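You operate a simulated robot arm through the tools that you are given. There is no shell and no other tool.

You are at the controls of a simulated robot arm. One attempt, no reset.

JOB
Take the wrapper out of the arm box, put the glasses case in and shut it.
Fine: the wrapper goes in the small basket. Where these are worked on the way, their far stop is far enough and under half their travel is too little: lid of the arm box.

Only the result counts: the job must be done as asked and must still hold three seconds after the hand-in. Knocking over, shifting, dropping, spilling or breaking anything else fails it. A push-on lid holds only when it is set on centred and level and pressed home; a screw cap is set on level and turned clockwise until tight.

ROBOT AND FRAMES
A 7-joint arm with a three-finger gripper, fixed in place. Base frame: the origin is on the floor under the middle of its stand, x ahead of it, y to its left, z up; the work surface is at about z = 0.48. Lengths are in m, angles in degrees, forces in N, time in s.
It reaches about 1.342 m from its shoulder. Its first joint turns from -166.0 to 166.0 degrees. Payload 2.69 kg.
Tool frame: the origin (TCP) lies between the finger pads and is the grasp point; the fingertips stand 0.03 m ahead of it; z points along the fingers, y is the line along which they close. The gripper opens to 0.128 m; its body begins 0.117 m behind the TCP.
Orientation is that of the tool frame in the base frame, as a unit quaternion [x, y, z, w]. With the fingers straight down and closing along the base's y, the tool's x points along the base's -x, its y along +y and its z along -z.

CONTROLS
- The arm moves only by the tool servo_tool. Its argument "increments" is a list of rows, each a list of 7 numbers: the turn, a rotation vector about the tool's x, y, z in units of 60 degrees (1.0 is 60 degrees), then the shift along the tool's x, y, z in units of 200 mm (1.0 is 200 mm), then the opening, from 0 (shut) to 1 (fully open). In form: [[ax, ay, az, dx, dy, dz, jaw], ...]. A call has 1 to 20 rows; each row is the pose to reach, as a shift and turn from the pose commanded when the call began, along the tool's axes at that moment. A call with a number of a shift or a turn outside -1 to 1 is refused whole. Rows are played at 5 a second. More than 0.05 m and 8.6 degrees between two rows, or a gripper value outside its range, and nothing of the call is played. A pose out of reach is approached as far as the arm can. The call stops where the force on the tool passes 90 N (or 10 N more than at its start, if that is more) or the arm is blocked; 0.2 s more then pass. Each finger travels about 0.127 m/s and halts on what it meets, pressing with about 22 N; the grip force reading is that of the motor and also rises with nothing between the fingers. The clock runs only during rows and for 0.2 s after the last one: add rows that repeat a pose to give the fingers time. It gives the time, the measured TCP pose, the force on the tool (base axes), the opening and the grip force at its end, in the units of the frame above (readings bear some noise), with the torque about the TCP (base axes, N m) and any sound that the robot's microphone picked up.
- Cameras (640 x 400 px; columns grow to the right, rows downward): "scene" is fixed at [0.3995, -0.65, 1.0659]; the picture's right is [0.56, 0.83, 0.00], its down [0.82, -0.55, -0.14] and it looks along [-0.11, 0.08, -0.99] (base axes); focal length 214 px, centre (320, 200). "wrist" rides on the gripper at [0.058, 0.054, -0.131] in the tool frame; the picture's right is [-0.68, 0.74, 0.00], its down [-0.62, -0.57, -0.55] and it looks along [-0.40, -0.37, 0.84] (tool axes); focal length 234 px, centre (320, 200). There is no depth. A picture from a camera that has moved, and an enlarged one, comes with that camera's place and axes in the base frame and with its lens.
- capture(camera): a new picture of that camera. It takes no simulated time.
- raise_lower(by): moves the trunk up (or, below 0, down) by that many m; the arm rides with it, the base frame stays. It gives what a move gives, with no picture.
- zoom(camera, box): a new picture of the part [left, top, right, bottom] of that camera's present view, enlarged. It takes no simulated time.
- finish_job(): hands the job in; it is judged then, once.

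Nothing tells you positions but the pictures and the camera data. Unless the task says otherwise, let go and move clear before handing in.

The tools are called as name(argument=value, ...) on one line, values as JSON. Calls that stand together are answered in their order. servo_tool: Moves the arm, as the interface text tells. Its arguments: {"type":"object","properties":{"increments":{"type":"array","items":{"type":"array","items":{"type":"number"}}}},"required":["increments"]} The other tools are called the same way: raise_lower (by) moves the trunk up or down; capture (camera) takes a picture; zoom (camera, box) takes an enlarged picture of a part of a camera's view; finish_job () hands the job in.

At the start:

```text
clock: 0.0
ee_pos: [0.6924, -0.4115, 0.9725]
orientation: [0.0, 1.0, 0.0, 0.0]
contact_force: [-0.3, -0.2, -0.8]
wrist_torque: [-0.02, -0.02, 0.01]
grip_width: 0.1277
grip_force: 0.0
trunk travel left (down, up): [-0.125, 0.225]
```

scene: 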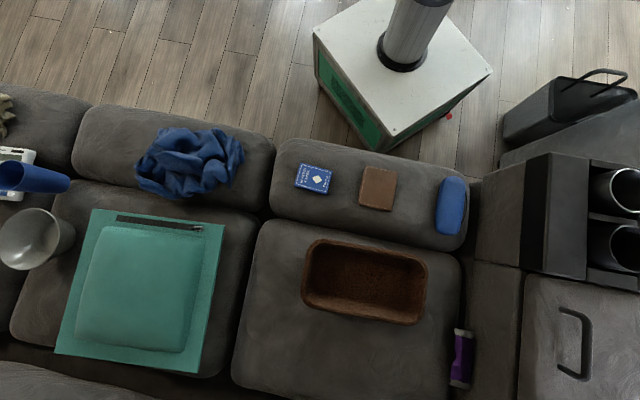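
wrist: 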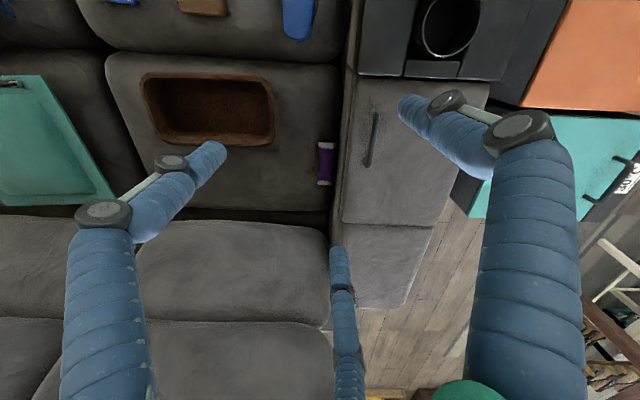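

I see a sofa seat with a brown basket, a blue elongated case, a wallet, a card deck, and at the right a console with a lid with a handle (probably the arm box). I'll look closer before moving.

zoom(camera="scene", box=[440, 60, 640, 400])

zoom(camera="scene", box=[260, 120, 500, 400])

zoom(camera="wrist", box=[320, 0, 640, 320])

zoom(camera="scene", box=[0, 60, 260, 400])

```text
1.18 times, centred on (540, 230) of scene
camera zoom: at [0.3995, -0.65, 1.0659], right [0.56, 0.83, 0.0], down [0.82, -0.55, -0.14], along [-0.11, 0.08, -0.99], focal length 252 px, centre (61, 165)
```

zoom: 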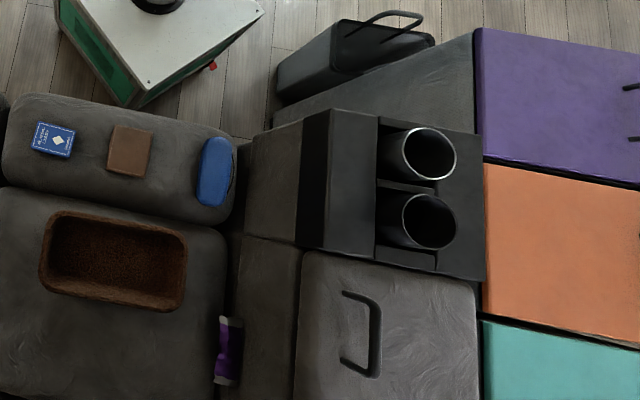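

```text
1.43 times, centred on (380, 260) of scene
camera zoom: at [0.3995, -0.65, 1.0659], right [0.56, 0.83, 0.0], down [0.82, -0.55, -0.14], along [-0.11, 0.08, -0.99], focal length 306 px, centre (234, 114)
```

zoom: 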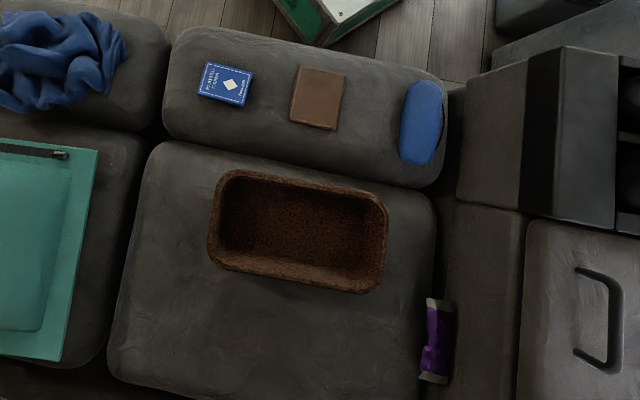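

```text
1.25 times, centred on (480, 160) of wrist
camera zoom: at [0.634, -0.3574, 1.1036], right [0.68, 0.74, 0.0], down [0.62, -0.57, 0.55], along [0.4, -0.37, -0.84], focal length 293 px, centre (120, 250)
```

zoom: 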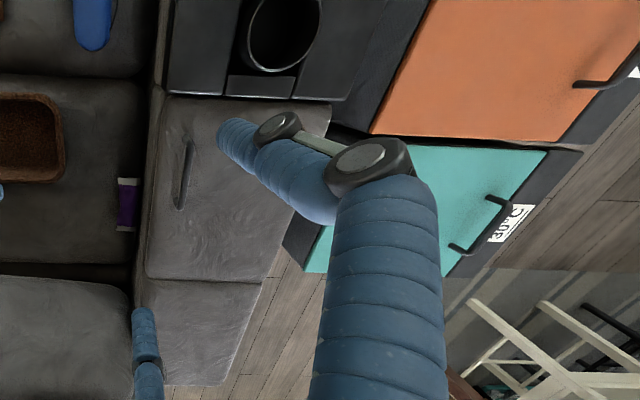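

```text
1.18 times, centred on (130, 230) of scene
camera zoom: at [0.3995, -0.65, 1.0659], right [0.56, 0.83, 0.0], down [0.82, -0.55, -0.14], along [-0.11, 0.08, -0.99], focal length 252 px, centre (544, 165)
```

zoom: 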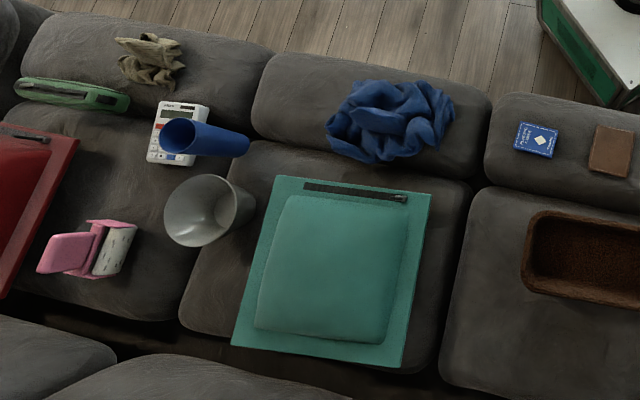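

The arm box is the console on the right whose lid carries a U-shaped handle, with its top at about z=0.58. Its edges run at roughly 45° to the base axes. I'll turn the tool 45° to match it and shift the wrist camera over the lid for a better look.

servo_tool(increments=[[0, 0, 0.1, -0.12, 0.03, 0, 1], [0, 0, 0.2, -0.24, 0.06, 0, 1], [0, 0, 0.3, -0.36, 0.09, 0, 1], [0, 0, 0.4, -0.48, 0.12, 0, 1], [0, 0, 0.5, -0.6, 0.15, 0, 1], [0, 0, 0.6, -0.7, 0.18, 0, 1], [0, 0, 0.7, -0.8, 0.21, 0, 1], [0, 0, 0.75, -0.9, 0.25, 0, 1], [0, 0, 0.75, -0.9, 0.25, 0, 1]])

capture(camera="wrist")

capture(camera="scene")

```text
clock: 2.0
ee_pos: [0.8711, -0.3604, 0.9714]
orientation: [0.383, 0.924, 0.0, 0.0]
contact_force: [0.1, 0.0, 0.2]
wrist_torque: [0.0, 0.02, 0.05]
grip_width: 0.1282
grip_force: 0.2
trunk travel left (down, up): [-0.125, 0.225]
```

```text
taken
camera wrist: at [0.8687, -0.2811, 1.1036], right [1.0, 0.04, 0.0], down [0.03, -0.84, 0.55], along [0.02, -0.55, -0.84], focal length 234 px, centre (320, 200)
```

wrist: 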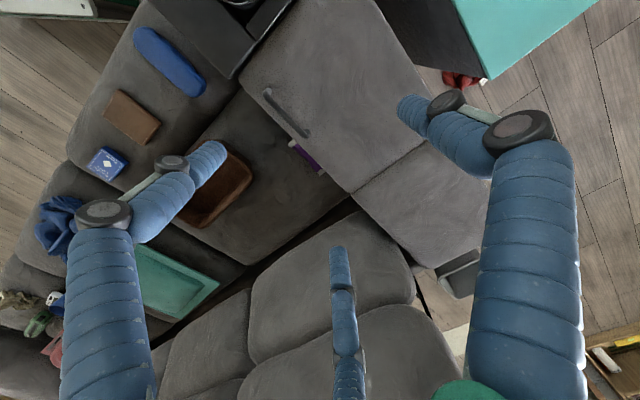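

```text
taken
```

scene: 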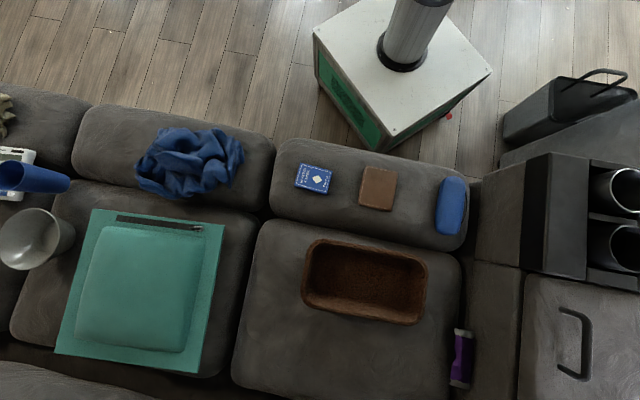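

zoom(camera="wrist", box=[220, 0, 460, 200])

zoom(camera="scene", box=[500, 240, 640, 400])

```text
2.00 times, centred on (340, 100) of wrist
camera zoom: at [0.8687, -0.2811, 1.1036], right [1.0, 0.04, 0.0], down [0.03, -0.84, 0.55], along [0.02, -0.55, -0.84], focal length 468 px, centre (280, 400)
```

zoom: 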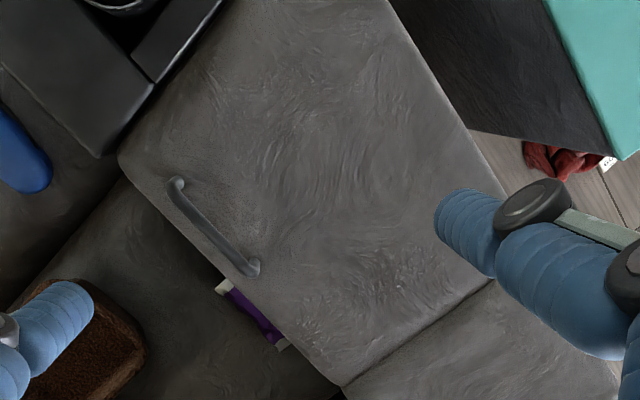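

```text
2.50 times, centred on (570, 320) of scene
camera zoom: at [0.3995, -0.65, 1.0659], right [0.56, 0.83, 0.0], down [0.82, -0.55, -0.14], along [-0.11, 0.08, -0.99], focal length 536 px, centre (-305, -100)
```

zoom: 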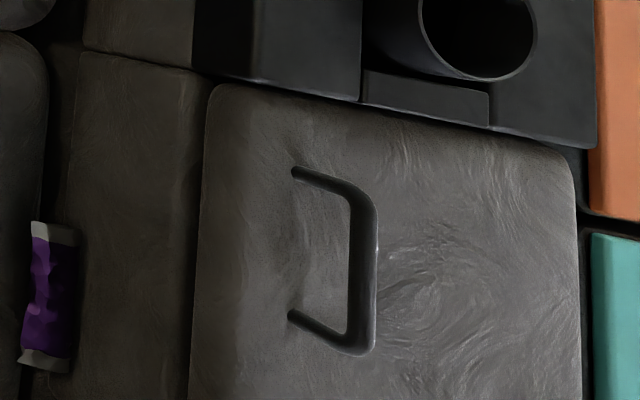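

The handle is an upright bar along (0.71,-0.71), about 10 cm long. Its middle is near (0.813,-0.388,0.677), close to the lid's near edge, so the hinge is most likely on the far edge. I'll move above the bar and check alignment.

servo_tool(increments=[[0, 0, 0, 0.03, -0.08, 0.2, 1], [0, 0, 0, 0.06, -0.16, 0.4, 1], [0, 0, 0, 0.09, -0.24, 0.6, 1], [0, 0, 0, 0.108, -0.303, 0.8, 0.8], [0, 0, 0, 0.108, -0.303, 0.9, 0.6], [0, 0, 0, 0.108, -0.303, 0.9, 0.6], [0, 0, 0, 0.108, -0.303, 0.9, 0.6]])

capture(camera="wrist")

zoom(camera="scene", box=[440, 160, 640, 400])

```text
clock: 3.6
ee_pos: [0.8144, -0.3903, 0.7924]
orientation: [0.383, 0.924, 0.001, 0.0]
contact_force: [0.4, 0.5, 0.4]
wrist_torque: [0.0, -0.01, -0.01]
grip_width: 0.0769
grip_force: 0.1
trunk travel left (down, up): [-0.125, 0.225]
```

```text
taken
camera wrist: at [0.8113, -0.3105, 0.9243], right [1.0, 0.04, 0.0], down [0.04, -0.84, 0.55], along [0.02, -0.55, -0.84], focal length 234 px, centre (320, 200)
```

wrist: 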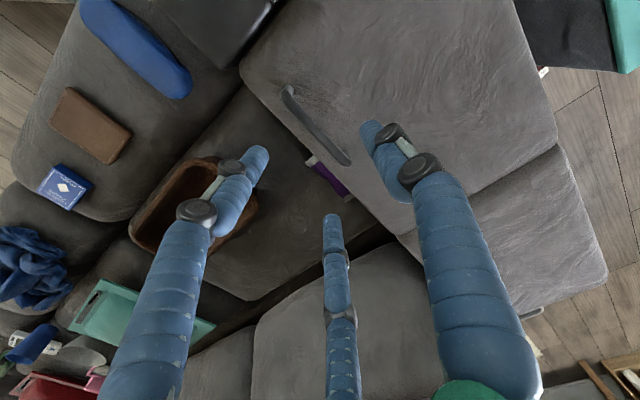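

```text
1.67 times, centred on (540, 280) of scene
camera zoom: at [0.3995, -0.65, 1.0659], right [0.56, 0.83, 0.0], down [0.82, -0.55, -0.14], along [-0.11, 0.08, -0.99], focal length 358 px, centre (-47, 67)
```

zoom: 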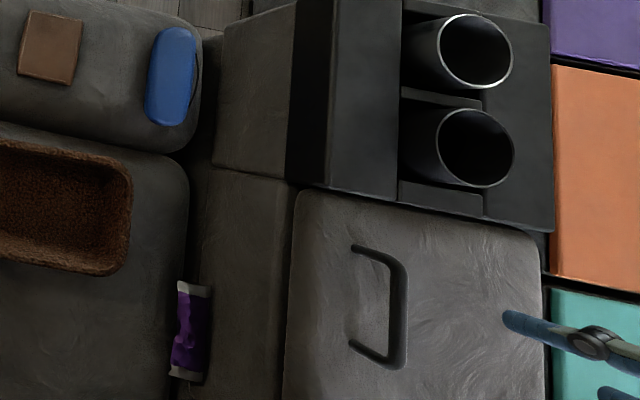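

The gripper is aligned over the bar, so I'll descend onto it and close.

servo_tool(increments=[[0, 0, 0, 0, 0, 0.2, 0.6], [0, 0, 0, 0, 0, 0.4, 0.6], [0, 0, 0, 0, 0, 0.5, 0.6], [0, 0, 0, 0, 0, 0.565, 0.6], [0, 0, 0, 0, 0, 0.565, 0.6]])

capture(camera="wrist")

zoom(camera="scene", box=[500, 240, 640, 400])

```text
clock: 4.8
ee_pos: [0.8147, -0.3888, 0.6777]
orientation: [0.382, 0.924, 0.0, 0.001]
contact_force: [0.8, -0.1, 0.4]
wrist_torque: [0.0, 0.03, -0.02]
grip_width: 0.0767
grip_force: 0.0
trunk travel left (down, up): [-0.125, 0.225]
```

```text
taken
camera wrist: at [0.8115, -0.3091, 0.8099], right [1.0, 0.04, 0.0], down [0.04, -0.84, 0.55], along [0.02, -0.55, -0.84], focal length 234 px, centre (320, 200)
```

wrist: 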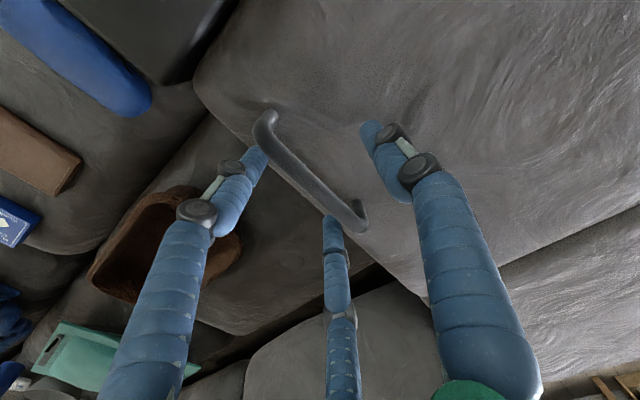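

```text
2.50 times, centred on (570, 320) of scene
camera zoom: at [0.3995, -0.65, 1.0659], right [0.56, 0.83, 0.0], down [0.82, -0.55, -0.14], along [-0.11, 0.08, -0.99], focal length 536 px, centre (-305, -100)
```

zoom: 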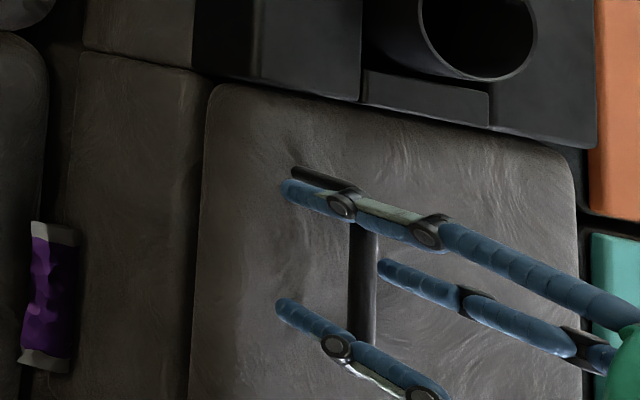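

servo_tool(increments=[[0, 0, 0, 0, 0, 0, 0.4], [0, 0, 0, 0, 0, 0, 0.2], [0, 0, 0, 0, 0, 0, 0.0], [0, 0, 0, 0, 0, 0, 0.0], [0, 0, 0, 0, 0, 0, 0.0]])

capture(camera="wrist")

zoom(camera="scene", box=[500, 240, 640, 400])

```text
clock: 6.0
ee_pos: [0.808, -0.39, 0.6789]
orientation: [0.383, 0.924, 0.001, -0.003]
contact_force: [-71.1, -29.1, 24.0]
wrist_torque: [0.27, 0.51, 0.22]
grip_width: 0.0194
grip_force: 44.4
trunk travel left (down, up): [-0.125, 0.225]
```

```text
taken
camera wrist: at [0.8069, -0.3105, 0.8111], right [1.0, 0.04, 0.0], down [0.04, -0.84, 0.55], along [0.02, -0.55, -0.84], focal length 234 px, centre (320, 200)
```

wrist: 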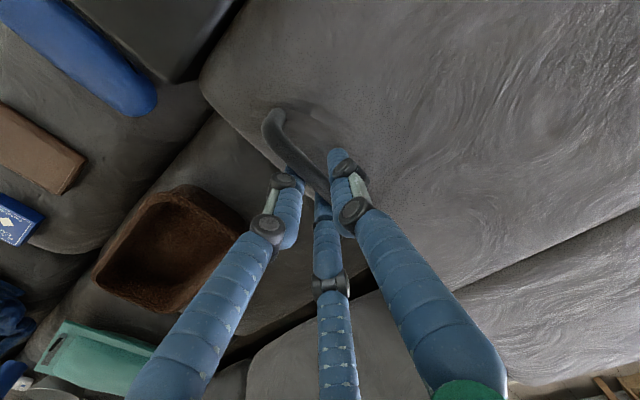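

```text
2.50 times, centred on (570, 320) of scene
camera zoom: at [0.3995, -0.65, 1.0659], right [0.56, 0.83, 0.0], down [0.82, -0.55, -0.14], along [-0.11, 0.08, -0.99], focal length 536 px, centre (-305, -100)
```

zoom: 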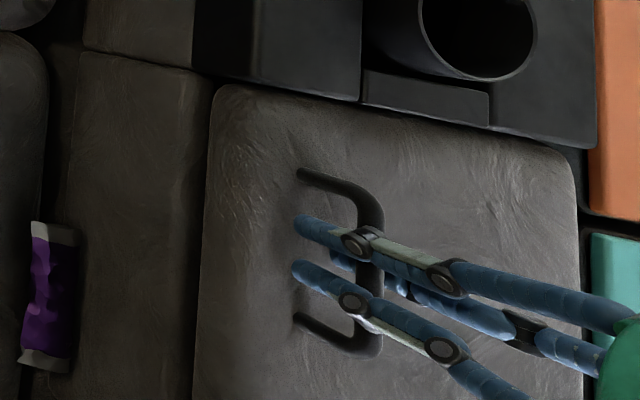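

The bar is gripped, but there is a sideways load from a small misalignment. I'll ease the arm a few mm toward -v to relieve it.

servo_tool(increments=[[0, 0, 0, 0.0, -0.01, 0, 0.0], [0, 0, 0, 0.0, -0.02, 0, 0.0], [0, 0, 0, 0.0, -0.02, 0, 0.0]])

```text
clock: 6.8
ee_pos: [0.8091, -0.3898, 0.6797]
orientation: [0.382, 0.924, 0.0, 0.0]
contact_force: [-42.0, 3.8, 7.7]
wrist_torque: [0.06, 0.01, 0.07]
grip_width: 0.0191
grip_force: 44.0
trunk travel left (down, up): [-0.125, 0.225]
```

servo_tool(increments=[[0, 0, 0, 0.01, -0.005, 0, 0.0], [0, 0, 0, 0.018, -0.01, 0, 0.0], [0, 0, 0, 0.018, -0.01, 0, 0.0]])

```text
clock: 7.6
ee_pos: [0.8095, -0.3895, 0.6796]
orientation: [0.383, 0.924, 0.0, 0.002]
contact_force: [10.5, 18.1, -12.0]
wrist_torque: [-0.34, -0.4, 0.02]
grip_width: 0.0188
grip_force: 43.8
trunk travel left (down, up): [-0.125, 0.225]
```

The load is nearly gone. Now a small test lift to learn how the lid moves.

servo_tool(increments=[[0.02, 0, 0, 0, 0.006, -0.025, 0.0], [0.04, 0, 0, 0, 0.012, -0.05, 0.0], [0.06, 0, 0, 0, 0.02, -0.075, 0.0], [0.08, 0, 0, 0, 0.028, -0.1, 0.0], [0.08, 0, 0, 0, 0.028, -0.1, 0.0]])

zoom(camera="scene", box=[500, 240, 640, 400])

capture(camera="wrist")

```text
clock: 8.8
ee_pos: [0.814, -0.3853, 0.6957]
orientation: [0.382, 0.923, -0.039, -0.017]
contact_force: [58.6, 36.7, -40.4]
wrist_torque: [-0.19, 0.06, -0.21]
grip_width: 0.019
grip_force: 43.9
trunk travel left (down, up): [-0.125, 0.225]
```

```text
2.50 times, centred on (570, 320) of scene
camera zoom: at [0.3995, -0.65, 1.0659], right [0.56, 0.83, 0.0], down [0.82, -0.55, -0.14], along [-0.11, 0.08, -0.99], focal length 536 px, centre (-305, -100)
```

zoom: 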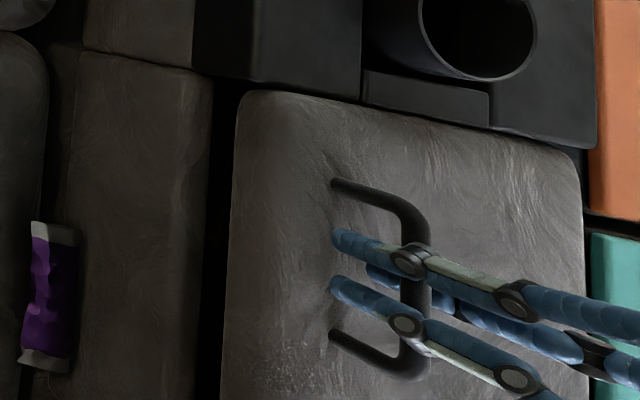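

```text
taken
camera wrist: at [0.8195, -0.2973, 0.8232], right [1.0, 0.04, -0.06], down [0.07, -0.8, 0.59], along [-0.03, -0.6, -0.8], focal length 234 px, centre (320, 200)
```

wrist: 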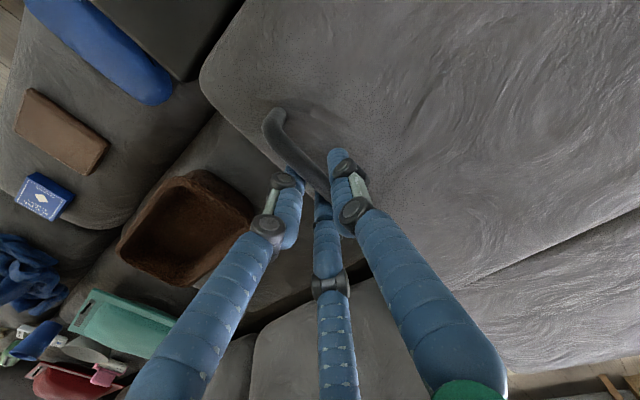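

The lid is hinged along its far edge: the handle rose along an arc of about 0.26 m radius around v≈0.543, z≈0.596. I'll keep lifting along that arc and tilt the tool with it.

servo_tool(increments=[[0.003, 0, 0, 0, 0.026, -0.012, 0], [0.003, 0, 0, 0, 0.026, -0.017, 0], [0.053, 0, 0, 0, 0.049, -0.08, 0], [0.12, 0, 0, 0, 0.087, -0.163, 0], [0.187, 0, 0, 0, 0.129, -0.244, 0], [0.187, 0, 0, 0, 0.129, -0.244, 0]])

zoom(camera="scene", box=[440, 160, 640, 400])

```text
clock: 10.2
ee_pos: [0.8343, -0.3647, 0.7398]
orientation: [0.378, 0.915, -0.129, -0.055]
contact_force: [51.6, 32.3, -56.1]
wrist_torque: [-0.37, 0.0, -0.06]
grip_width: 0.0191
grip_force: 44.5
trunk travel left (down, up): [-0.125, 0.225]
```

```text
1.67 times, centred on (540, 280) of scene
camera zoom: at [0.3995, -0.65, 1.0659], right [0.56, 0.83, 0.0], down [0.82, -0.55, -0.14], along [-0.11, 0.08, -0.99], focal length 358 px, centre (-47, 67)
```

zoom: 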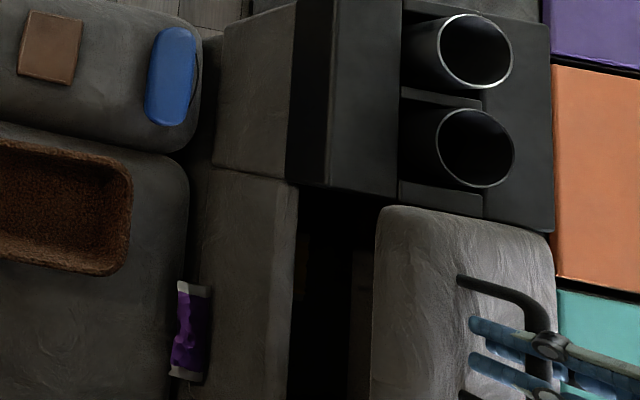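

capture(camera="wrist")

capture(camera="scene")

```text
taken
camera wrist: at [0.8569, -0.2603, 0.8524], right [0.98, 0.02, -0.21], down [0.16, -0.71, 0.68], along [-0.13, -0.7, -0.7], focal length 234 px, centre (320, 200)
```

wrist: 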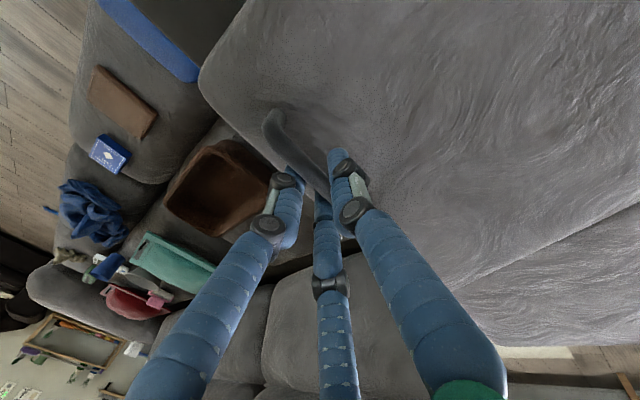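

```text
taken
```

scene: 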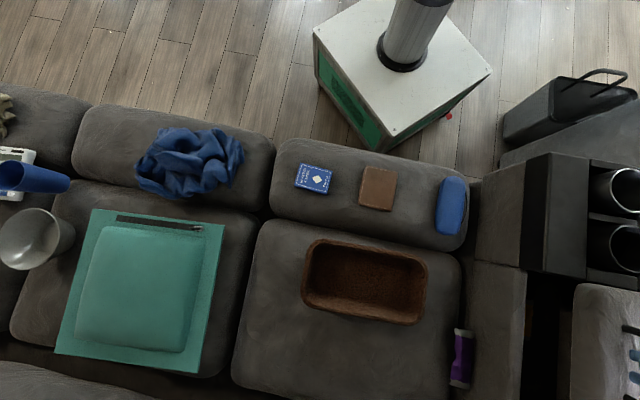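

The wrist view shows the lid held rigidly in the grip. A refit puts the hinge at v≈0.542, z≈0.571 with radius 0.27. I'll continue the arc to about 40°.

servo_tool(increments=[[0, 0, 0, 0, 0.0225, 0.0025, 0], [0.06, 0, 0, 0, 0.0625, -0.083, 0], [0.127, 0, 0, 0, 0.1095, -0.165, 0], [0.193, 0, 0, 0, 0.161, -0.2435, 0], [0.26, 0, 0, 0, 0.219, -0.318, 0], [0.327, 0, 0, 0, 0.2815, -0.3885, 0], [0.367, 0, 0, 0, 0.348, -0.4545, 0], [0.367, 0, 0, 0, 0.348, -0.4545, 0]])

capture(camera="wrist")

zoom(camera="scene", box=[440, 160, 640, 400])

```text
clock: 12.0
ee_pos: [0.899, -0.3001, 0.8077]
orientation: [0.361, 0.874, -0.301, -0.127]
contact_force: [24.6, 10.7, -66.4]
wrist_torque: [-0.27, 0.06, -0.02]
grip_width: 0.0191
grip_force: 44.1
trunk travel left (down, up): [-0.125, 0.225]
```

```text
taken
camera wrist: at [0.9457, -0.1712, 0.8778], right [0.89, -0.07, -0.46], down [0.36, -0.51, 0.78], along [-0.29, -0.86, -0.43], focal length 234 px, centre (320, 200)
```

wrist: 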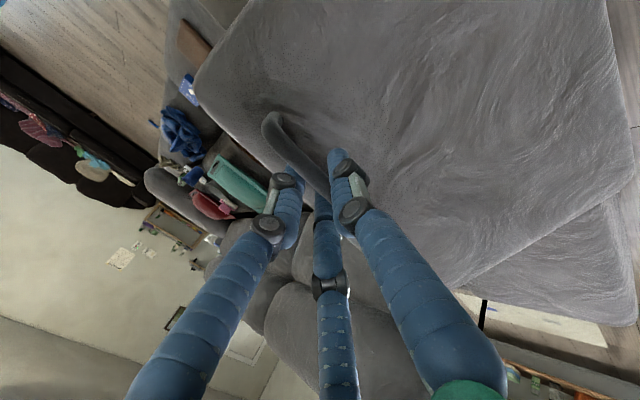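

```text
1.67 times, centred on (540, 280) of scene
camera zoom: at [0.3995, -0.65, 1.0659], right [0.56, 0.83, 0.0], down [0.82, -0.55, -0.14], along [-0.11, 0.08, -0.99], focal length 358 px, centre (-47, 67)
```

zoom: 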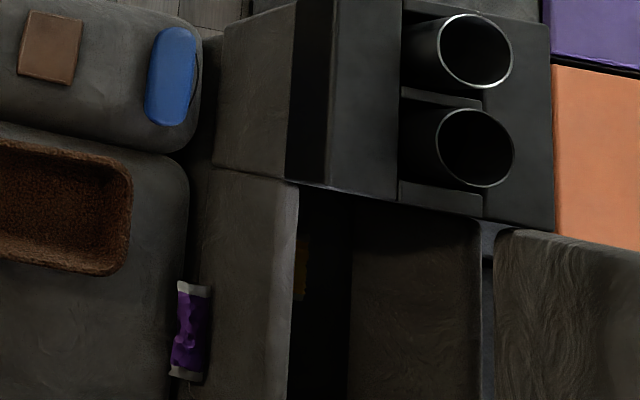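

The lid is at about 44° and still firmly held. I'll continue the arc toward about 65° with less extra tilt.

servo_tool(increments=[[0, 0, 0, 0, 0.0355, -0.008, 0], [0.017, 0, 0, 0, 0.0795, -0.0795, 0], [0.042, 0, 0, 0, 0.129, -0.147, 0], [0.067, 0, 0, 0, 0.1825, -0.2115, 0], [0.083, 0, 0, 0, 0.241, -0.2715, 0], [0.1, 0, 0, 0, 0.303, -0.3275, 0], [0.1, 0, 0, 0, 0.303, -0.3275, 0]])

capture(camera="wrist")

zoom(camera="scene", box=[440, 160, 640, 400])

```text
clock: 13.4
ee_pos: [0.9454, -0.2526, 0.8231]
orientation: [0.357, 0.858, -0.344, -0.135]
contact_force: [26.8, -25.6, -24.2]
wrist_torque: [-0.17, 0.2, 0.11]
grip_width: 0.019
grip_force: 44.0
out of reach, approached as far as the arm can: row 5, 6
trunk travel left (down, up): [-0.125, 0.225]
stopped in row 6: the force on the tool passed its limit at 119 N (the readings are from after the stop); the commanded pose is now the measured one
```

```text
taken
camera wrist: at [0.9951, -0.1189, 0.8822], right [0.86, -0.1, -0.5], down [0.41, -0.45, 0.8], along [-0.31, -0.89, -0.35], focal length 234 px, centre (320, 200)
```

wrist: 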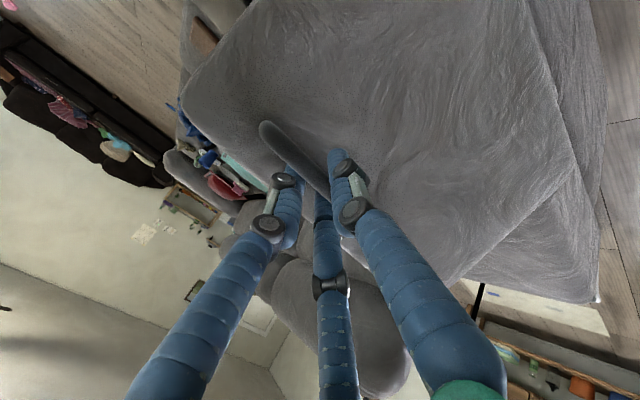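

```text
1.67 times, centred on (540, 280) of scene
camera zoom: at [0.3995, -0.65, 1.0659], right [0.56, 0.83, 0.0], down [0.82, -0.55, -0.14], along [-0.11, 0.08, -0.99], focal length 358 px, centre (-47, 67)
```

zoom: 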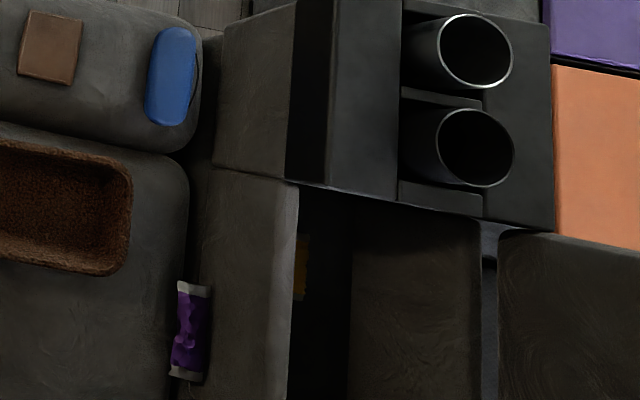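

The arm is at its reach limit with the lid around 60°. I'll lean the gripper toward the robot along the bar and reduce the tilt to regain reach while still holding the handle.

servo_tool(increments=[[-0.03, -0.05, 0, 0, 0, 0, 0], [-0.06, -0.12, 0, 0, 0, 0, 0], [-0.09, -0.19, 0, 0, 0, 0, 0], [-0.12, -0.26, 0, 0, 0, 0, 0], [-0.12, -0.26, 0, 0, 0, 0, 0]])

capture(camera="wrist")

```text
clock: 14.6
ee_pos: [0.9434, -0.2486, 0.824]
orientation: [0.314, 0.888, -0.335, 0.003]
contact_force: [2.7, -1.4, -18.1]
wrist_torque: [-0.23, -0.1, -0.1]
grip_width: 0.0194
grip_force: 43.8
trunk travel left (down, up): [-0.125, 0.225]
```

```text
taken
camera wrist: at [0.9537, -0.106, 0.8833], right [0.96, 0.05, -0.29], down [0.29, -0.34, 0.89], along [-0.06, -0.94, -0.34], focal length 234 px, centre (320, 200)
```

wrist: 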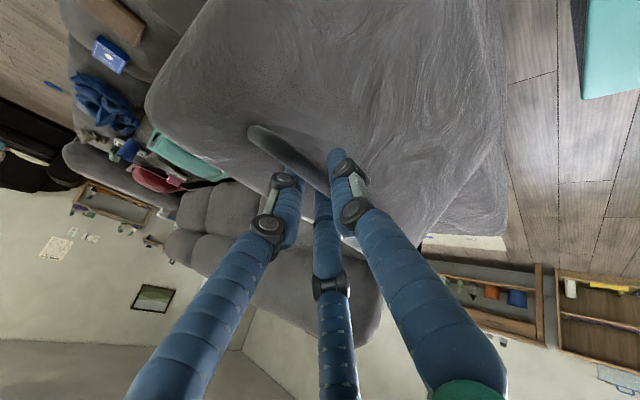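

Leaning works and the load is light. Continuing the arc with a bit more lean.

servo_tool(increments=[[-0.02, -0.05, 0, -0.021, 0.0685, -0.071, 0], [-0.04, -0.1, 0, -0.036, 0.136, -0.1185, 0], [-0.06, -0.15, 0, -0.049, 0.2065, -0.161, 0], [-0.08, -0.2, 0, -0.061, 0.2805, -0.1995, 0], [-0.08, -0.2, 0, -0.061, 0.2805, -0.1995, 0]])

capture(camera="wrist")

zoom(camera="scene", box=[440, 160, 640, 400])

```text
clock: 15.8
ee_pos: [0.9911, -0.1995, 0.8234]
orientation: [0.276, 0.896, -0.329, 0.109]
contact_force: [-24.0, 14.0, -46.6]
wrist_torque: [0.09, 0.33, -1.07]
grip_width: 0.0217
grip_force: 45.0
trunk travel left (down, up): [-0.125, 0.225]
```

```text
taken
camera wrist: at [0.9728, -0.0554, 0.8731], right [0.97, 0.18, -0.14], down [0.18, -0.26, 0.95], along [0.13, -0.95, -0.29], focal length 234 px, centre (320, 200)
```

wrist: 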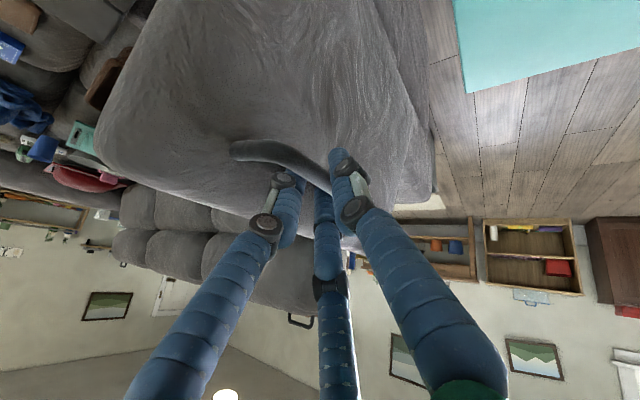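

```text
1.67 times, centred on (540, 280) of scene
camera zoom: at [0.3995, -0.65, 1.0659], right [0.56, 0.83, 0.0], down [0.82, -0.55, -0.14], along [-0.11, 0.08, -0.99], focal length 358 px, centre (-47, 67)
```

zoom: 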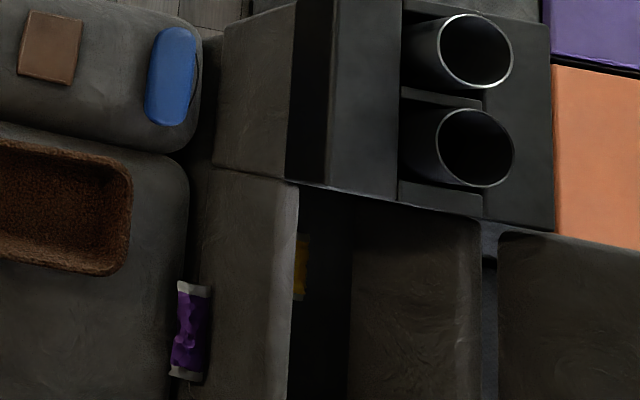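

servo_tool(increments=[[-0.03, -0.03, 0, 0.001, 0.08, -0.033, 0], [-0.06, -0.06, 0, -0.013, 0.16, -0.052, 0], [-0.09, -0.09, 0, -0.0245, 0.242, -0.0655, 0], [-0.09, -0.09, 0, -0.0245, 0.242, -0.0655, 0]])

capture(camera="wrist")

zoom(camera="scene", box=[440, 160, 640, 400])

```text
clock: 16.8
ee_pos: [1.0253, -0.1665, 0.807]
orientation: [0.256, 0.904, -0.3, 0.163]
contact_force: [-2.7, -31.5, -56.9]
wrist_torque: [-0.16, 0.57, -1.72]
grip_width: 0.0247
grip_force: 45.0
trunk travel left (down, up): [-0.125, 0.225]
```

```text
taken
camera wrist: at [0.9891, -0.0258, 0.8582], right [0.96, 0.26, -0.04], down [0.11, -0.27, 0.96], along [0.24, -0.93, -0.29], focal length 234 px, centre (320, 200)
```

wrist: 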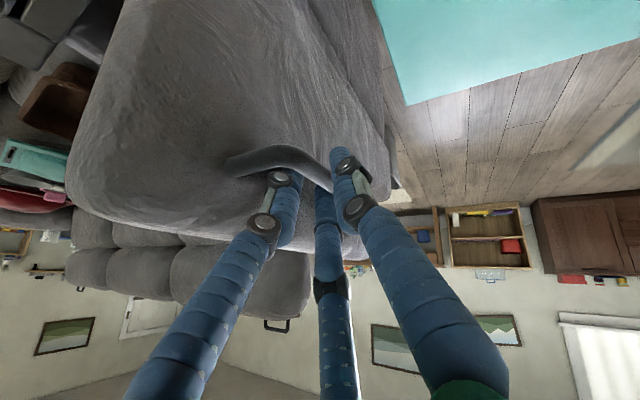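

```text
1.67 times, centred on (540, 280) of scene
camera zoom: at [0.3995, -0.65, 1.0659], right [0.56, 0.83, 0.0], down [0.82, -0.55, -0.14], along [-0.11, 0.08, -0.99], focal length 358 px, centre (-47, 67)
```

zoom: 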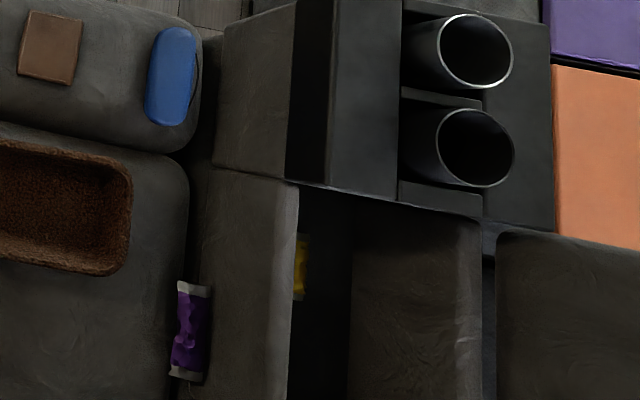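

The lid is now at about 90° and has just passed its balance point. I'll nudge further toward its stop.

servo_tool(increments=[[0, -0.01, 0, -0.0035, 0.083, 0.0085, 0], [0, -0.02, 0, -0.0095, 0.166, 0.0125, 0], [0, -0.02, 0, -0.0095, 0.166, 0.0125, 0]])

capture(camera="wrist")

zoom(camera="scene", box=[480, 200, 640, 400])

```text
clock: 17.3
ee_pos: [1.0276, -0.1628, 0.805]
orientation: [0.26, 0.901, -0.307, 0.164]
contact_force: [-18.1, -4.1, 10.3]
wrist_torque: [-1.2, -0.63, -1.26]
grip_width: 0.0237
grip_force: 44.9
trunk travel left (down, up): [-0.125, 0.225]
stopped in row 2: the force on the tool passed its limit at 107 N (the readings are from after the stop); the commanded pose is now the measured one
```

```text
taken
camera wrist: at [0.9937, -0.0212, 0.854], right [0.97, 0.25, -0.04], down [0.1, -0.26, 0.96], along [0.23, -0.93, -0.28], focal length 234 px, centre (320, 200)
```

wrist: 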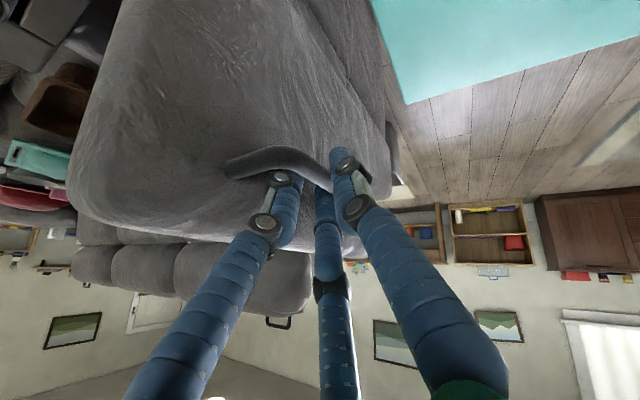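

```text
2.00 times, centred on (560, 300) of scene
camera zoom: at [0.3995, -0.65, 1.0659], right [0.56, 0.83, 0.0], down [0.82, -0.55, -0.14], along [-0.11, 0.08, -0.99], focal length 429 px, centre (-160, 0)
```

zoom: 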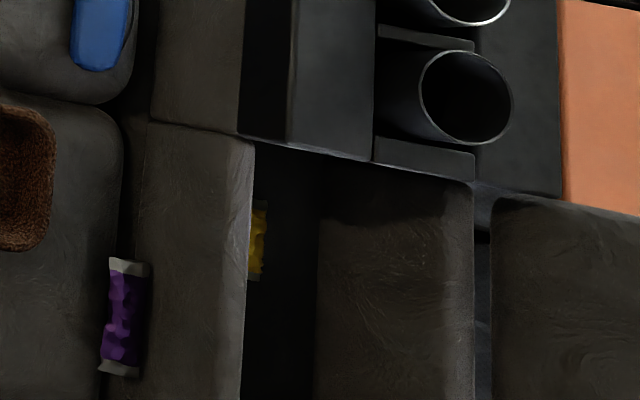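

The force spike shows the lid has met its far stop at about 90°. I'll open the fingers slightly while shifting toward +v, so they don't push the lid shut, and see whether it stays.

servo_tool(increments=[[0, 0, 0, 0, 0.015, 0, 0.22], [0, 0, 0, 0, 0.035, 0, 0.3], [0, 0, 0, 0, 0.055, 0, 0.38], [0, 0, 0, 0, 0.055, 0, 0.38]])

capture(camera="wrist")

zoom(camera="scene", box=[480, 200, 640, 400])

```text
clock: 18.0
ee_pos: [1.0274, -0.1625, 0.8002]
orientation: [0.264, 0.899, -0.311, 0.159]
contact_force: [-23.6, -10.1, 20.9]
wrist_torque: [-0.18, 0.09, -0.36]
grip_width: 0.0514
grip_force: 0.1
trunk travel left (down, up): [-0.125, 0.225]
stopped in row 3: the force on the tool passed its limit at 94 N (the readings are from after the stop); the commanded pose is now the measured one
```

```text
taken
camera wrist: at [0.9956, -0.02, 0.8488], right [0.97, 0.24, -0.05], down [0.11, -0.25, 0.96], along [0.22, -0.94, -0.27], focal length 234 px, centre (320, 200)
```

wrist: 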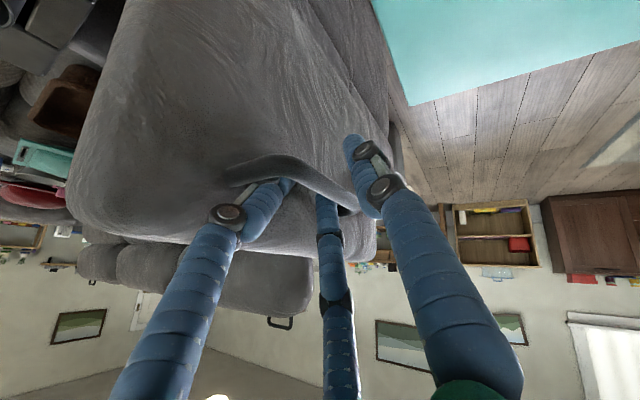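

```text
2.00 times, centred on (560, 300) of scene
camera zoom: at [0.3995, -0.65, 1.0659], right [0.56, 0.83, 0.0], down [0.82, -0.55, -0.14], along [-0.11, 0.08, -0.99], focal length 429 px, centre (-160, 0)
```

zoom: 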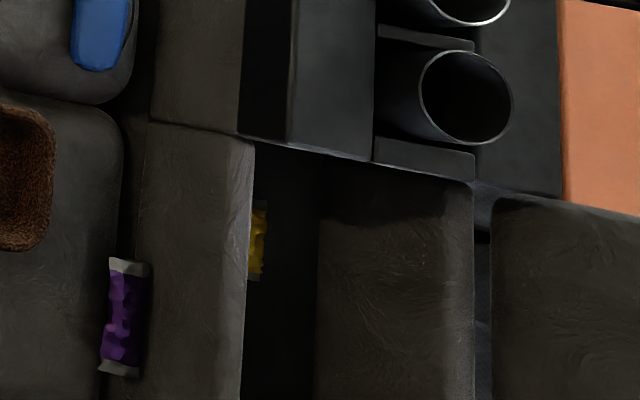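

The lid stays at its stop. Now I'll ease off the bar and withdraw along the finger direction.

servo_tool(increments=[[0, 0, 0, 0, -0.012, 0, 0.4], [0, 0, 0, 0, -0.012, -0.05, 0.4], [0, 0, 0, 0, -0.012, -0.1, 0.4], [0, 0, 0, 0, -0.012, -0.15, 0.4], [0, 0, 0, 0, -0.012, -0.2, 0.4], [0, 0, 0, 0, -0.012, -0.3, 0.4]])

capture(camera="wrist")

zoom(camera="scene", box=[480, 200, 640, 400])

```text
clock: 19.4
ee_pos: [1.0204, -0.1229, 0.8439]
orientation: [0.261, 0.9, -0.311, 0.158]
contact_force: [0.6, 0.1, 0.9]
wrist_torque: [-0.03, -0.03, -0.02]
grip_width: 0.051
grip_force: 0.1
trunk travel left (down, up): [-0.125, 0.225]
```

```text
taken
camera wrist: at [0.9886, 0.0193, 0.8925], right [0.97, 0.24, -0.05], down [0.11, -0.26, 0.96], along [0.22, -0.94, -0.27], focal length 234 px, centre (320, 200)
```

wrist: 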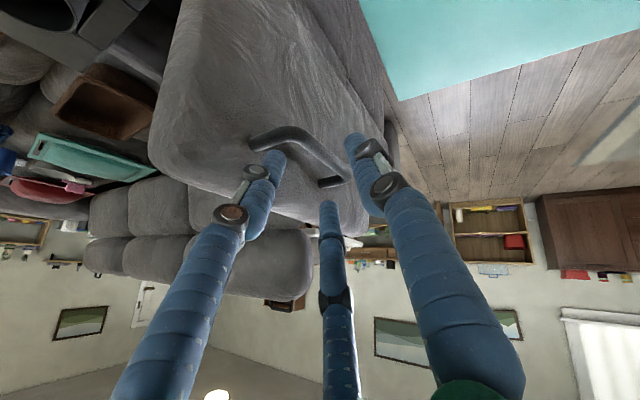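

```text
2.00 times, centred on (560, 300) of scene
camera zoom: at [0.3995, -0.65, 1.0659], right [0.56, 0.83, 0.0], down [0.82, -0.55, -0.14], along [-0.11, 0.08, -0.99], focal length 429 px, centre (-160, 0)
```

zoom: 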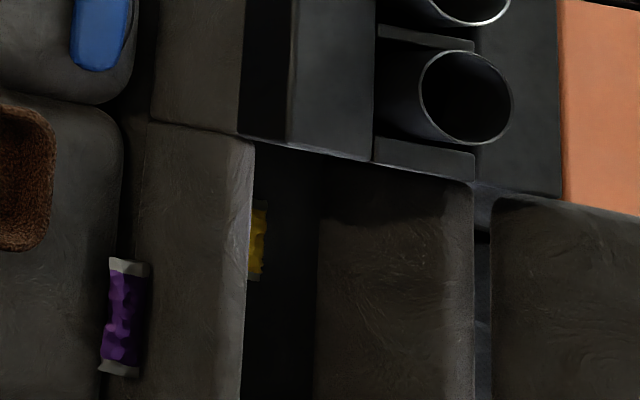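

servo_tool(increments=[[0, 0, 0, 0, 0, -0.1, 0.4], [0, 0, 0, 0, 0, -0.25, 0.4], [0, 0, 0, 0, 0, -0.4, 0.4], [0, 0, 0, 0, 0, -0.55, 0.4], [0, 0, 0, 0, 0, -0.55, 0.4]])

capture(camera="wrist")

```text
clock: 20.6
ee_pos: [1.0058, -0.0521, 0.9271]
orientation: [0.261, 0.9, -0.311, 0.16]
contact_force: [0.7, 0.1, 0.9]
wrist_torque: [-0.03, -0.01, 0.01]
grip_width: 0.051
grip_force: 0.1
trunk travel left (down, up): [-0.125, 0.225]
```

```text
taken
camera wrist: at [0.9737, 0.0907, 0.9744], right [0.97, 0.24, -0.05], down [0.11, -0.25, 0.96], along [0.22, -0.94, -0.27], focal length 234 px, centre (320, 200)
```

wrist: 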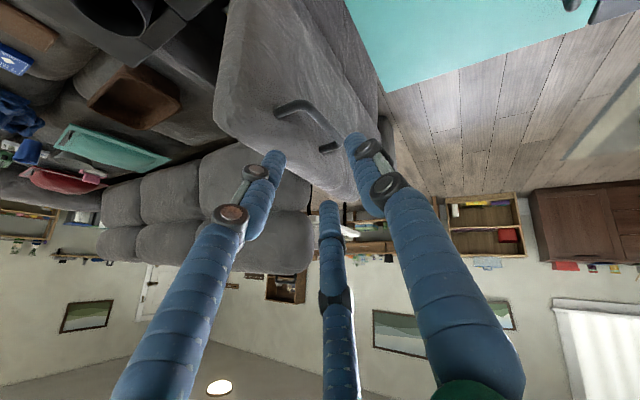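

The lid stands open on its own. Next I'll rise, turn the tool straight down again and move over the open box to look inside.

servo_tool(increments=[[0, 0, 0, -0.07, -0.074, -0.117, 0.6], [0, 0, 0, -0.14, -0.148, -0.234, 0.8], [0, 0, 0, -0.2095, -0.2215, -0.3515, 1], [-0.0737, 0.0869, 0.0336, -0.2225, -0.313, -0.286, 1], [-0.1473, 0.1738, 0.0673, -0.2355, -0.405, -0.2205, 1], [-0.221, 0.2608, 0.1009, -0.2485, -0.4965, -0.155, 1], [-0.2947, 0.3477, 0.1345, -0.2615, -0.588, -0.0895, 1], [-0.3683, 0.4346, 0.1682, -0.2745, -0.6798, -0.024, 1], [-0.442, 0.5215, 0.2018, -0.2875, -0.7715, 0.0415, 1], [-0.442, 0.5215, 0.2018, -0.2875, -0.7715, 0.0415, 1]])

capture(camera="wrist")

capture(camera="scene")

```text
clock: 22.8
ee_pos: [0.9687, -0.1835, 1.0207]
orientation: [0.384, 0.923, 0.0, 0.0]
contact_force: [-0.2, -1.9, -0.3]
wrist_torque: [0.09, -0.04, 0.01]
grip_width: 0.1284
grip_force: 0.0
trunk travel left (down, up): [-0.125, 0.225]
```

```text
taken
camera wrist: at [0.9646, -0.1031, 1.1528], right [1.0, 0.04, 0.0], down [0.03, -0.84, 0.55], along [0.02, -0.55, -0.84], focal length 234 px, centre (320, 200)
```

wrist: 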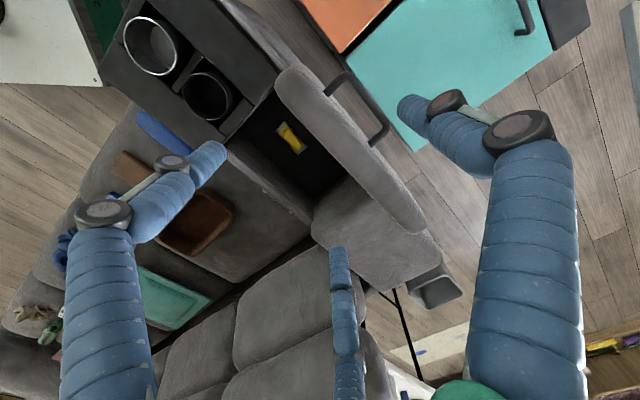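

```text
taken
```

scene: 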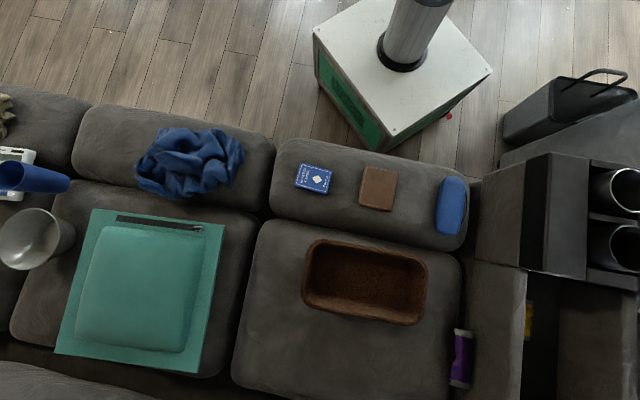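

zoom(camera="wrist", box=[220, 70, 380, 220])

zoom(camera="scene", box=[500, 250, 640, 400])

```text
2.67 times, centred on (300, 145) of wrist
camera zoom: at [0.9646, -0.1031, 1.1528], right [1.0, 0.04, 0.0], down [0.03, -0.84, 0.55], along [0.02, -0.55, -0.84], focal length 624 px, centre (373, 347)
```

zoom: 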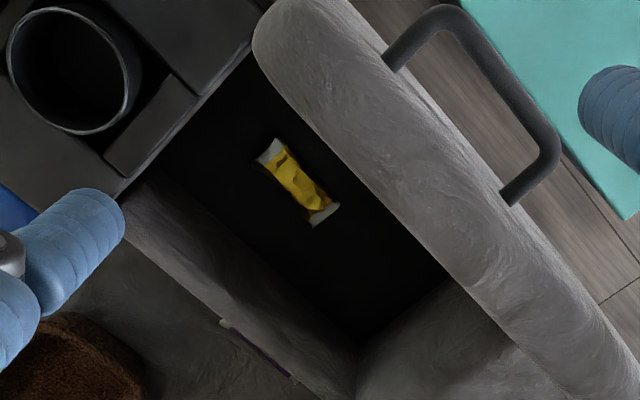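

```text
2.67 times, centred on (570, 325) of scene
camera zoom: at [0.3995, -0.65, 1.0659], right [0.56, 0.83, 0.0], down [0.82, -0.55, -0.14], along [-0.11, 0.08, -0.99], focal length 572 px, centre (-347, -133)
```

zoom: 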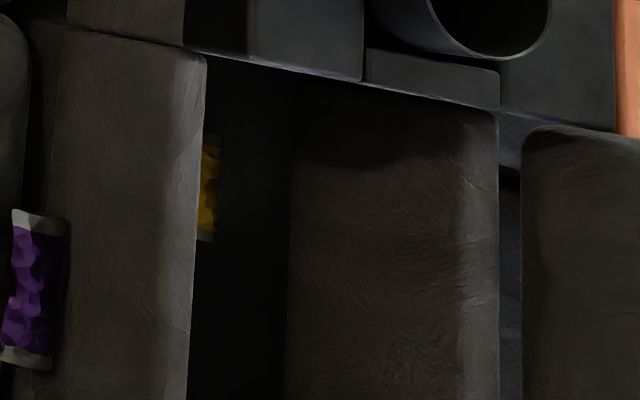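

I can see the yellow wrapper on the box floor, centred near (0.889,-0.332) at z≈0.47 and lying roughly along u. The interior spans v≈0.29–0.53 with its floor at about z=0.46. I'll move over the wrapper and go down partway with a moderate opening.

servo_tool(increments=[[0, 0, 0.03, -0.061, -0.202, 0, 0.65], [0, 0, 0.06, -0.122, -0.404, 0, 0.65], [0, 0, 0.09, -0.182, -0.605, 0, 0.65], [0, 0, 0.107, -0.243, -0.807, 0, 0.65], [0, 0, 0.107, -0.243, -0.807, 0.25, 0.65], [0, 0, 0.107, -0.243, -0.807, 0.5, 0.65], [0, 0, 0.107, -0.243, -0.807, 0.75, 0.65], [0, 0, 0.107, -0.243, -0.807, 1.0, 0.65], [0, 0, 0.107, -0.243, -0.807, 1.0, 0.65]])

capture(camera="wrist")

```text
clock: 24.8
ee_pos: [0.8865, -0.327, 0.8189]
orientation: [0.435, 0.901, -0.001, -0.001]
contact_force: [0.9, -0.3, -0.6]
wrist_torque: [0.02, 0.02, -0.01]
grip_width: 0.0831
grip_force: 0.1
trunk travel left (down, up): [-0.125, 0.225]
```

```text
taken
camera wrist: at [0.8928, -0.2493, 0.9506], right [1.0, -0.07, 0.0], down [-0.06, -0.83, 0.55], along [-0.04, -0.55, -0.84], focal length 234 px, centre (320, 200)
```

wrist: 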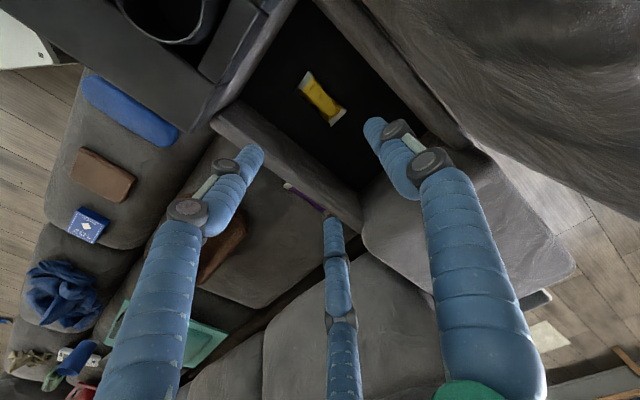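

Alignment over the wrapper is good. Descending into the box.

servo_tool(increments=[[0, 0, 0, 0, 0, 0.25, 0.65], [0, 0, 0, 0, 0, 0.5, 0.65], [0, 0, 0, 0, 0, 0.75, 0.65], [0, 0, 0, 0, 0, 1.0, 0.65], [0, 0, 0, 0, 0, 1.0, 0.65]])

capture(camera="wrist")

zoom(camera="scene", box=[480, 200, 640, 400])

```text
clock: 26.0
ee_pos: [0.8862, -0.3317, 0.6213]
orientation: [0.435, 0.901, 0.0, -0.001]
contact_force: [-0.5, 0.4, -1.1]
wrist_torque: [-0.01, 0.02, -0.01]
grip_width: 0.0834
grip_force: 0.2
trunk travel left (down, up): [-0.125, 0.225]
```

```text
taken
camera wrist: at [0.8925, -0.2516, 0.7531], right [1.0, -0.07, 0.0], down [-0.06, -0.83, 0.55], along [-0.04, -0.55, -0.84], focal length 234 px, centre (320, 200)
```

wrist: 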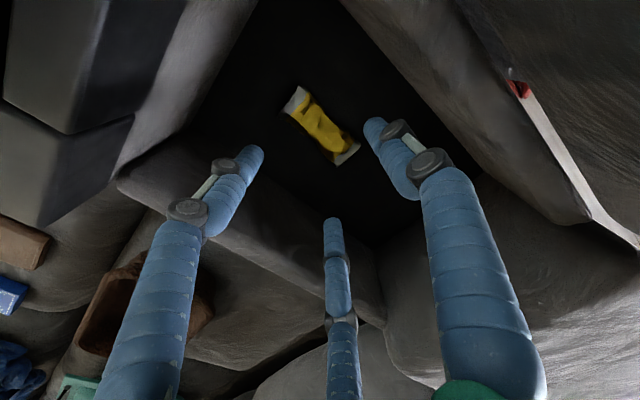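

```text
2.00 times, centred on (560, 300) of scene
camera zoom: at [0.3995, -0.65, 1.0659], right [0.56, 0.83, 0.0], down [0.82, -0.55, -0.14], along [-0.11, 0.08, -0.99], focal length 429 px, centre (-160, 0)
```

zoom: 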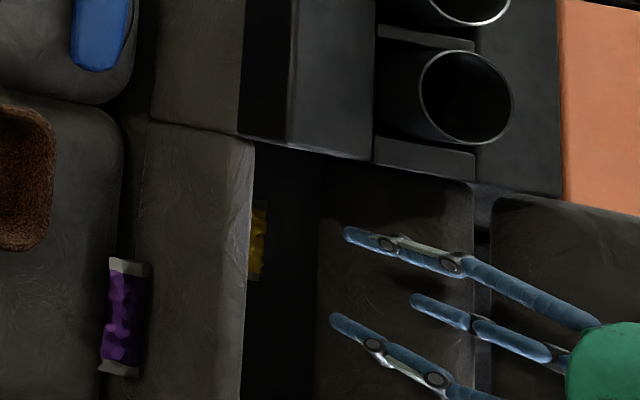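

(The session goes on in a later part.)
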